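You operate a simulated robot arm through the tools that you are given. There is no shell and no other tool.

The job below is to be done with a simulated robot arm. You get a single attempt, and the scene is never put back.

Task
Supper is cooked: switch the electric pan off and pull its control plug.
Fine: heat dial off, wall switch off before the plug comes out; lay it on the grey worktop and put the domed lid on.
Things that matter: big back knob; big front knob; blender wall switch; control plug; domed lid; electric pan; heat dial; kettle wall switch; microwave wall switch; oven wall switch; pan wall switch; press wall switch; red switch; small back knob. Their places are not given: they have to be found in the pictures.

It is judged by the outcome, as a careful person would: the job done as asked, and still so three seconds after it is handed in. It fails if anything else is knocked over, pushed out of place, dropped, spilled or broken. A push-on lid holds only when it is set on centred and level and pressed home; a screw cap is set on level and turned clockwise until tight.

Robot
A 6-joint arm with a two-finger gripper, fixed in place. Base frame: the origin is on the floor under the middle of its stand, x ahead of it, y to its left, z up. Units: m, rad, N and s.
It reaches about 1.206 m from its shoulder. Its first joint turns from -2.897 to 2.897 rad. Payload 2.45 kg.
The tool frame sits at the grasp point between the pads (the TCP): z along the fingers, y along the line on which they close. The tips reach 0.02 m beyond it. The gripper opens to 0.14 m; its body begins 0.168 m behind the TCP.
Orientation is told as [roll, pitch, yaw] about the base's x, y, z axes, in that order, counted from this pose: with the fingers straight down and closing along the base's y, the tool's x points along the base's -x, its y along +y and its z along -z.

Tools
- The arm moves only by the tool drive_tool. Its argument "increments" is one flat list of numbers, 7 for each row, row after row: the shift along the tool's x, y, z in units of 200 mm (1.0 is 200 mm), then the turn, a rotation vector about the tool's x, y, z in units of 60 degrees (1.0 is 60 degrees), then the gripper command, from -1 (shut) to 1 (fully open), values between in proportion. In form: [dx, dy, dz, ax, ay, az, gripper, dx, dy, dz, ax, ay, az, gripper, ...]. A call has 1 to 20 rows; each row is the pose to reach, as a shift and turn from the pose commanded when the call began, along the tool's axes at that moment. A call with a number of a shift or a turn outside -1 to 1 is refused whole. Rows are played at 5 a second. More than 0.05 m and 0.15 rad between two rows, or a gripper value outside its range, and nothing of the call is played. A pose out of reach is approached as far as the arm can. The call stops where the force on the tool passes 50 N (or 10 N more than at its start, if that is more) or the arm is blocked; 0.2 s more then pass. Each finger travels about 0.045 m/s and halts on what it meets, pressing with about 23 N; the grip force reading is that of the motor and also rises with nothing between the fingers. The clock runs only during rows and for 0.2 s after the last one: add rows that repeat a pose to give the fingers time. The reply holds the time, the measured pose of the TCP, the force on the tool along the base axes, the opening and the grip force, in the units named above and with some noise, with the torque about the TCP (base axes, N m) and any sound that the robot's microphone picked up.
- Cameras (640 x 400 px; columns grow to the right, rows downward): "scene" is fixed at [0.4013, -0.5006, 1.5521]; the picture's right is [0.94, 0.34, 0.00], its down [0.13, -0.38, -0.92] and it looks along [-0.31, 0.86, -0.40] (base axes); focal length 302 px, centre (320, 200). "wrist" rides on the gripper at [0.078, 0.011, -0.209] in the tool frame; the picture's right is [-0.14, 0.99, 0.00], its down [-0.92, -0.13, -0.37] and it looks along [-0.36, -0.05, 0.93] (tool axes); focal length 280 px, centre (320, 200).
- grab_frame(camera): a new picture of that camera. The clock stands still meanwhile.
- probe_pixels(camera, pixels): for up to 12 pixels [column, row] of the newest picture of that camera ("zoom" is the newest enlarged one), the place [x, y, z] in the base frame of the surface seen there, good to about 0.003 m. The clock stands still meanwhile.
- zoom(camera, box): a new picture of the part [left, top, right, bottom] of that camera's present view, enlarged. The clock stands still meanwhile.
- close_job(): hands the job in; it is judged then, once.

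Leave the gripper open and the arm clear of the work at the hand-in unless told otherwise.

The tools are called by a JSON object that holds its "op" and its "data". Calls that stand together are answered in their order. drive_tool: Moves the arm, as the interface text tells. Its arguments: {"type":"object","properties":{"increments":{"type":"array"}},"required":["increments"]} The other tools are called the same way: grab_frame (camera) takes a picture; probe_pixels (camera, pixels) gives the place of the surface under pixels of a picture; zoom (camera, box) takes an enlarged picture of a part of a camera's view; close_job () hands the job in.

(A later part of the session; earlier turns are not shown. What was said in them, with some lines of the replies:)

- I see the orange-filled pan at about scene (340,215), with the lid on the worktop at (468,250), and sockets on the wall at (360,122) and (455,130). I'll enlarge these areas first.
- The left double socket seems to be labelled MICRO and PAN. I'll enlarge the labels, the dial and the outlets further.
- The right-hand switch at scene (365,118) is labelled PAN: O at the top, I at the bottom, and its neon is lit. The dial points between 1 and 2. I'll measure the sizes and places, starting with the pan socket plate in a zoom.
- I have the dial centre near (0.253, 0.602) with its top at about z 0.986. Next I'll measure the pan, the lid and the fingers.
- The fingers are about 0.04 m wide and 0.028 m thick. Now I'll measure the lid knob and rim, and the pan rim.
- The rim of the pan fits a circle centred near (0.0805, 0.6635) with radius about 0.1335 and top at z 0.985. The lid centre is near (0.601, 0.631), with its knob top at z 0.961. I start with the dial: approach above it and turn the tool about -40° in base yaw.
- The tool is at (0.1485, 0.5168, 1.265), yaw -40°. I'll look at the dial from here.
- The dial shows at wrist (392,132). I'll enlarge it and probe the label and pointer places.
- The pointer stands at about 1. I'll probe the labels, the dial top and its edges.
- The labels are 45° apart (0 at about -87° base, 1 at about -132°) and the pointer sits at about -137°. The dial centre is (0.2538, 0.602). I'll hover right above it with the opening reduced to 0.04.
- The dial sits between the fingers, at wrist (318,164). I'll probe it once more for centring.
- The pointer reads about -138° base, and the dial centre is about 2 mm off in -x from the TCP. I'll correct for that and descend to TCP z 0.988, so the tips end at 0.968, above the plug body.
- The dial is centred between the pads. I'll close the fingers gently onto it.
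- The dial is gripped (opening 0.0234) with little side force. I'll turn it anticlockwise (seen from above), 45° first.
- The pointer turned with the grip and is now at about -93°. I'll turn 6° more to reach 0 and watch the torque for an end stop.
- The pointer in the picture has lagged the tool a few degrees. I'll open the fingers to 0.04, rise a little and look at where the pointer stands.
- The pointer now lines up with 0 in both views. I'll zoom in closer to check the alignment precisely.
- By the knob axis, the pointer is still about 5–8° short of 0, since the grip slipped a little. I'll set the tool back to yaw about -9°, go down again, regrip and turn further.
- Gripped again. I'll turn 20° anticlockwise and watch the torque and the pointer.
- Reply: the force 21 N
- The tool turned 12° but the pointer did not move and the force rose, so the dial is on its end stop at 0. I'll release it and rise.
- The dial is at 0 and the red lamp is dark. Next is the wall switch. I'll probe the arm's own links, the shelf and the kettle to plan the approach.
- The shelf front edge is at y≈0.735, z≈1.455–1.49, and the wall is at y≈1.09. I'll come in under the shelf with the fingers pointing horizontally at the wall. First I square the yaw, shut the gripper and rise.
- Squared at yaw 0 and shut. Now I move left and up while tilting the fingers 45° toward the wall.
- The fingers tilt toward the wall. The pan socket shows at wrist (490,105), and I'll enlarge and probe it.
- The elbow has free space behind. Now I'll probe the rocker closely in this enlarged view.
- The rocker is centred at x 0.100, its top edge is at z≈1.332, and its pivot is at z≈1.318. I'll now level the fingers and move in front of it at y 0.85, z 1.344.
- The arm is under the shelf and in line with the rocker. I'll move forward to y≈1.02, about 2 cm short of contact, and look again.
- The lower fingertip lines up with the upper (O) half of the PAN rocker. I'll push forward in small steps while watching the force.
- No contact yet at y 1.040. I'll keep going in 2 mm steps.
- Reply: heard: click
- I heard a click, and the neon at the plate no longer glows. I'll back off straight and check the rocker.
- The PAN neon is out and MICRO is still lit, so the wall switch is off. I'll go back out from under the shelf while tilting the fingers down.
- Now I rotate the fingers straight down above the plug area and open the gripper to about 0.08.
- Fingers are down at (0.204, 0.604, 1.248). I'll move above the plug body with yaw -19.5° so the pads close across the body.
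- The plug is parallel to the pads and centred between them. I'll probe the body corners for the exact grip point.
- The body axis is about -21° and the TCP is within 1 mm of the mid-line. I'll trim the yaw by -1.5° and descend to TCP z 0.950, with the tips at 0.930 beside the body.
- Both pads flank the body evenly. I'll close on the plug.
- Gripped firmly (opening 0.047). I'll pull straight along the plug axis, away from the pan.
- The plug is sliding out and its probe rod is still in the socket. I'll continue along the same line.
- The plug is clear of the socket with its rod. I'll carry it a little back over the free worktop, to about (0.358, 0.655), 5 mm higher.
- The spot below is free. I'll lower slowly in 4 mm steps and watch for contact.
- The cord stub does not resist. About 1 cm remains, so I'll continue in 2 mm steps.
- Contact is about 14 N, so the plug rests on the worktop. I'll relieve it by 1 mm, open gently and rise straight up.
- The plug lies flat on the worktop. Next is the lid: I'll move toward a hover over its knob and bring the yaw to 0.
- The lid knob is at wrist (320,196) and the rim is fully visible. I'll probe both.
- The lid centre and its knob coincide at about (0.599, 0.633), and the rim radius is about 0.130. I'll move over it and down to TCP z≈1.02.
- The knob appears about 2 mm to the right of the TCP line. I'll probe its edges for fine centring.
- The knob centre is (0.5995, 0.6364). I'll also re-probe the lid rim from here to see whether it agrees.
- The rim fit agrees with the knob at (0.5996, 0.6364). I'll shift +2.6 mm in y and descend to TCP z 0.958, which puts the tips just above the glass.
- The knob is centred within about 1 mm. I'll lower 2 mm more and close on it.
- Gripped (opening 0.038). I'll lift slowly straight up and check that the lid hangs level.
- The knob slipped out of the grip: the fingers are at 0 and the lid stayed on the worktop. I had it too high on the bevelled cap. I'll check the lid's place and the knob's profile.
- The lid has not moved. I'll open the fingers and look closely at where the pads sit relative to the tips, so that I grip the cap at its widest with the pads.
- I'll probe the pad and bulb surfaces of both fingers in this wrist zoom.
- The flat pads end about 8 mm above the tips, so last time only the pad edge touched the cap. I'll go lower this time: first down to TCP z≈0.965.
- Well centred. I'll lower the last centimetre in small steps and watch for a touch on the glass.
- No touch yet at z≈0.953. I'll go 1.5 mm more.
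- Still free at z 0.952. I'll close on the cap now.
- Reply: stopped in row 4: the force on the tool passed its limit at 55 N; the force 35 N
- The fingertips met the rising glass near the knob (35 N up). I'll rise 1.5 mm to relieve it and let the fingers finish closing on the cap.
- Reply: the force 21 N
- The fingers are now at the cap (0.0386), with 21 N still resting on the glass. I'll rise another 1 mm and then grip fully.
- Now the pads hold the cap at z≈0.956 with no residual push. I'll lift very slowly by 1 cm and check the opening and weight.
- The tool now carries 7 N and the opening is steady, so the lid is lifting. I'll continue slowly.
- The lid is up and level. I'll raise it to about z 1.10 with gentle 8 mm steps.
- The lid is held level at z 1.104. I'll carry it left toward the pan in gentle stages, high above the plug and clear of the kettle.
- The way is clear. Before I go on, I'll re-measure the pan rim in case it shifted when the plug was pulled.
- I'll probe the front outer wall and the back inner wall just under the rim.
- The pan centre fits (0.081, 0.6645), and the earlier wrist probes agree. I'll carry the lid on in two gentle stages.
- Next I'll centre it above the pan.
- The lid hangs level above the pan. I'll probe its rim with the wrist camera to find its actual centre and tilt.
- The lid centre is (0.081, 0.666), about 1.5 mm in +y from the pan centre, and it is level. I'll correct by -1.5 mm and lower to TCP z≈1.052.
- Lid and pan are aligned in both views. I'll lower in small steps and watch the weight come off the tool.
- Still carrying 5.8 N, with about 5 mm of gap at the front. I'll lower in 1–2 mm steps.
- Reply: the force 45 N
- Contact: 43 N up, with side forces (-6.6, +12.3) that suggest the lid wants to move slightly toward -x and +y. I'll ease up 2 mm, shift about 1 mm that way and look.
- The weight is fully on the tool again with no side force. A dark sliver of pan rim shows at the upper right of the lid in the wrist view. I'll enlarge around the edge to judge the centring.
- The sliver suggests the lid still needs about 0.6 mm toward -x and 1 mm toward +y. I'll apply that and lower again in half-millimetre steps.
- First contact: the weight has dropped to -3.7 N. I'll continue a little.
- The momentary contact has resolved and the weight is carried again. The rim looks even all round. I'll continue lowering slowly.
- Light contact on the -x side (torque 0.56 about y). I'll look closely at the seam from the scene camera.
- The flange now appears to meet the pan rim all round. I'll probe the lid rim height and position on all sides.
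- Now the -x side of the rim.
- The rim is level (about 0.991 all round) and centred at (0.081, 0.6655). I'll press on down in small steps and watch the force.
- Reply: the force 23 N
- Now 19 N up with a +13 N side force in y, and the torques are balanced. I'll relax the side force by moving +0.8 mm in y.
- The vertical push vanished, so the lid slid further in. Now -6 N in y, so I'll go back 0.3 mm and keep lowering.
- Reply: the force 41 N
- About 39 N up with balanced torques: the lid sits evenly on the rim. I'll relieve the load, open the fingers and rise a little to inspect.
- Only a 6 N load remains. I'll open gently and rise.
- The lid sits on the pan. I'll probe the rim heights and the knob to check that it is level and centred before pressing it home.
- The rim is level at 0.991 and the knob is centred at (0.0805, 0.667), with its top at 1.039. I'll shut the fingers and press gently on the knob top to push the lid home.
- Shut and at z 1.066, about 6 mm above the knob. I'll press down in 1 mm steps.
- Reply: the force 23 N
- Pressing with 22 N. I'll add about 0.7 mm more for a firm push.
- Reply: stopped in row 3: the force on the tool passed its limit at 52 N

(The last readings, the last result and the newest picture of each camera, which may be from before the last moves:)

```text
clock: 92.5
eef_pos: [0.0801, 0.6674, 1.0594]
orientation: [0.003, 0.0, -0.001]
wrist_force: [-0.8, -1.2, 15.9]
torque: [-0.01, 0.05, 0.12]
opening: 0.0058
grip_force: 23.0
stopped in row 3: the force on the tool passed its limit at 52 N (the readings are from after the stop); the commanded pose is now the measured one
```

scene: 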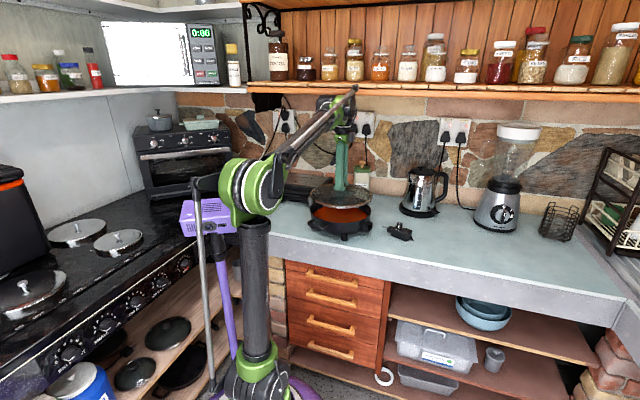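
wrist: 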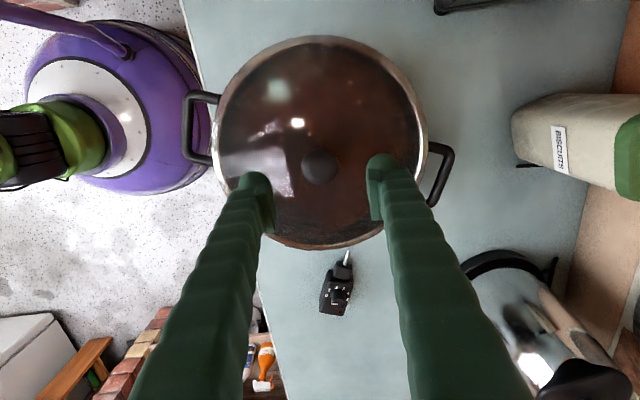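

The push reached 52 N with no further movement, so the lid is home. I'll rise, open the gripper and inspect.

{"op": "drive_tool", "data": {"increments": [0, 0, -0.01, 0, 0, 0, -1, 0, 0, -0.05, 0, 0, 0, -1, 0, 0, -0.15, 0, 0, 0, -1, 0, 0, -0.3, 0, 0, 0, -0.5, 0, 0, -0.5, 0, 0, 0, 0, 0, 0, -0.7, 0, 0, 0, 0.5, 0, 0, -0.9, 0, 0, 0, 1, 0, 0, -0.9, 0, 0, 0, 1]}}

{"op": "grab_frame", "data": {"camera": "wrist"}}

{"op": "grab_frame", "data": {"camera": "scene"}}

{"op": "zoom", "data": {"camera": "scene", "box": [295, 180, 425, 250]}}

```text
clock: 94.3
eef_pos: [0.0816, 0.6668, 1.2401]
orientation: [0.003, 0.0, 0.001]
wrist_force: [-1.0, -0.2, 0.2]
torque: [-0.02, 0.02, 0.01]
opening: 0.1019
grip_force: 0.1
```

```text
taken
```

wrist: 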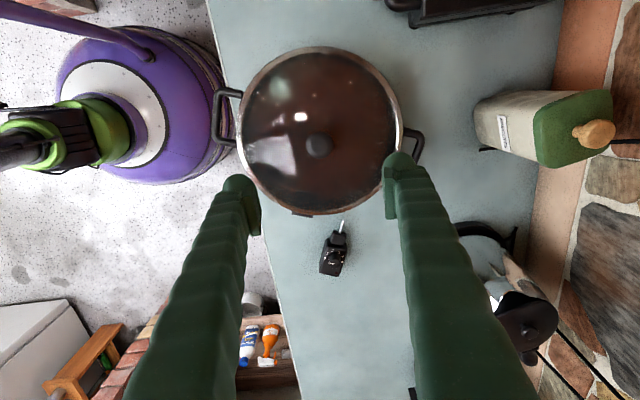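

```text
taken
```

scene: 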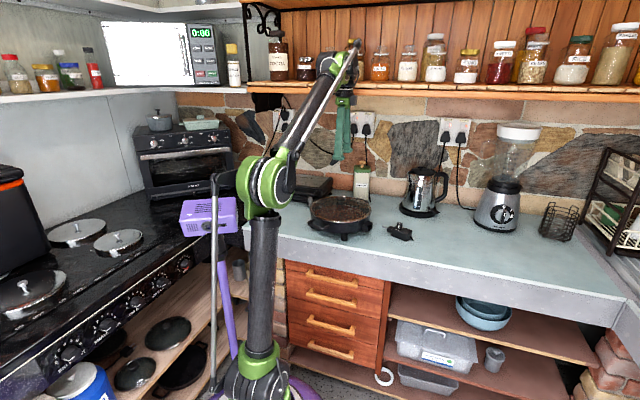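

```text
4.92 times, centred on (360, 215) of scene
```

zoom: 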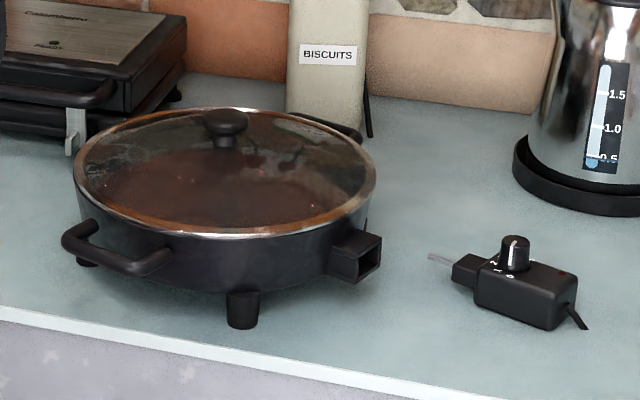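

The lid is on and the plug lies on the worktop. Final check of the dial, the wall switches and the lid edges.

{"op": "zoom", "data": {"camera": "wrist", "box": [305, 210, 365, 285]}}

{"op": "zoom", "data": {"camera": "wrist", "box": [220, 30, 430, 230]}}

{"op": "zoom", "data": {"camera": "scene", "box": [340, 105, 380, 140]}}

{"op": "zoom", "data": {"camera": "scene", "box": [430, 105, 480, 150]}}

{"op": "probe_pixels", "data": {"camera": "wrist", "pixels": [[320, 50], [275, 65], [248, 95], [240, 130], [248, 170], [365, 65], [392, 95], [400, 130], [300, 211], [335, 212], [318, 146], [355, 206]]}}

```text
5.33 times, centred on (335, 248) of wrist
```

zoom: 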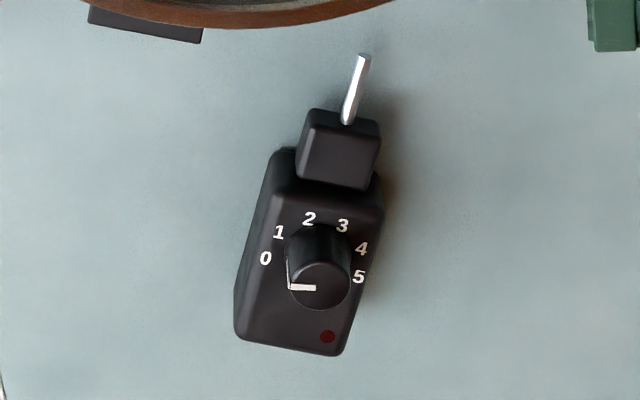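

```text
2.00 times, centred on (325, 130) of wrist
```

zoom: 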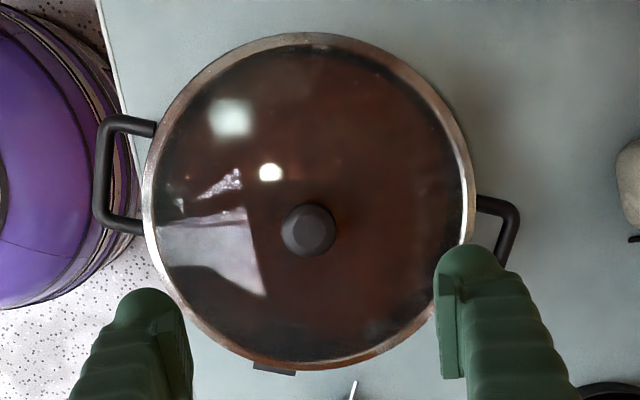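

```text
11.43 times, centred on (360, 122) of scene
```

zoom: 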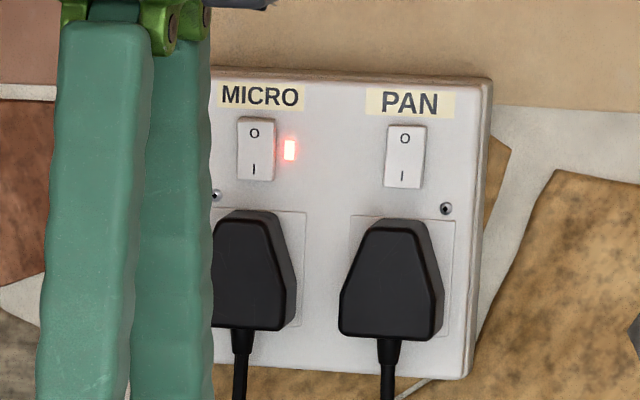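

```text
8.89 times, centred on (455, 128) of scene
```

zoom: 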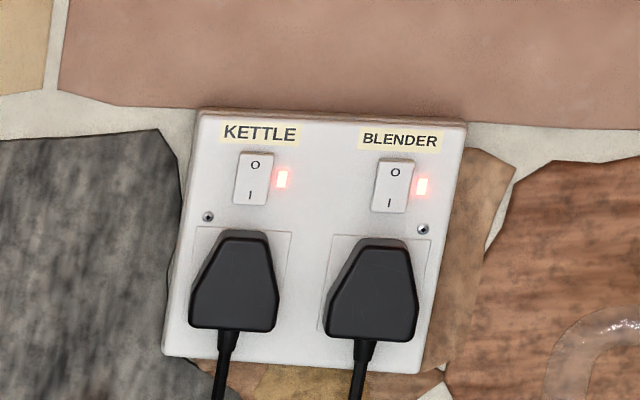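

```text
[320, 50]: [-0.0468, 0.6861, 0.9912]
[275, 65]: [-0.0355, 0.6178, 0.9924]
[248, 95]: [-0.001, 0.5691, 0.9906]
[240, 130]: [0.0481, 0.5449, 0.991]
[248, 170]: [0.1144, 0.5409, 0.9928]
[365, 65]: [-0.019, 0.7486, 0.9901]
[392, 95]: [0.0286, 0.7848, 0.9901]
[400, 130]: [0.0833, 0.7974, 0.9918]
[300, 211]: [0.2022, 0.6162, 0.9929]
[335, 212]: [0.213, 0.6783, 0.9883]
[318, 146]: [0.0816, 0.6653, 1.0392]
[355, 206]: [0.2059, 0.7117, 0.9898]
```

Dial at 0, PAN neon out with the other switches still lit, lid level and centred (rim at 0.991 all round). I'll move the open gripper back and away from the shelf and the pan.

{"op": "drive_tool", "data": {"increments": [0, -0.12, 0, 0, 0, 0, 1, 0, -0.26, 0, 0, 0, 0, 1, 0, -0.4, 0, 0, 0, 0, 1, 0, -0.54, -0.05, 0, 0, 0, 1, 0, -0.68, -0.15, 0, 0, 0, 1, 0, -0.8, -0.3, 0, 0, 0, 1, 0, -0.9, -0.45, 0, 0, 0, 1, 0, -1, -0.6, 0, 0, 0, 1, 0, -1, -0.6, 0, 0, 0, 1, 0, -1, -0.6, 0, 0, 0, 1]}}

{"op": "grab_frame", "data": {"camera": "scene"}}

{"op": "zoom", "data": {"camera": "scene", "box": [295, 180, 425, 250]}}

```text
clock: 96.5
eef_pos: [0.0811, 0.4651, 1.3591]
orientation: [0.0, -0.001, 0.001]
wrist_force: [0.3, -0.1, -0.4]
torque: [0.0, 0.03, -0.02]
opening: 0.14
grip_force: 0.0
```

```text
taken
```

scene: 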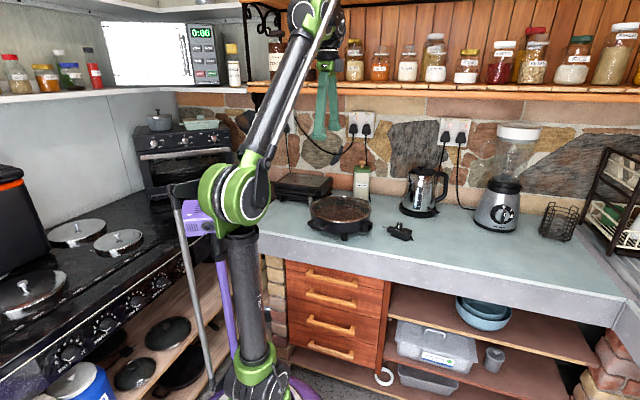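

```text
4.92 times, centred on (360, 215) of scene
```

zoom: 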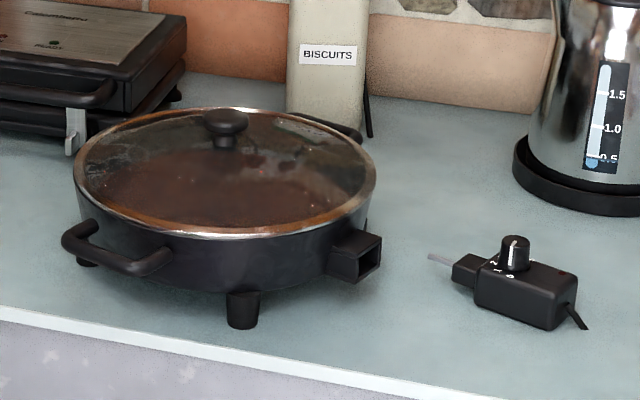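

The heat dial is at 0 and the pan's wall switch is off. The plug is pulled and lies on the grey worktop, and the lid is seated level on the pan. The gripper is open and clear of the work and nothing else has moved, so I'm handing the job in.

{"op": "close_job", "data": {}}

```text
The job is handed in.
```

The electric pan is off and unplugged, with its domed lid on; I've handed the job in and don't have a verdict yet.

- **Heat dial:** it is turned to 0, against its end stop.
- **Wall switch:** the PAN switch was off, with its light out, before I pulled the plug. MICRO, KETTLE and BLENDER are still on.
- **Control plug:** it is out of the pan and lying on the grey worktop, between the pan and where the lid was.
- **Lid:** it is centred and level on the pan. I pressed it down on the knob until the force limit (about 52 N) stopped the arm, and it didn't move any further.

The lid's knob slipped out of the gripper on my first try. The lid was still in its place on the worktop, and the second grip held. I saw nothing else knocked or moved. The gripper is open and clear of the work.
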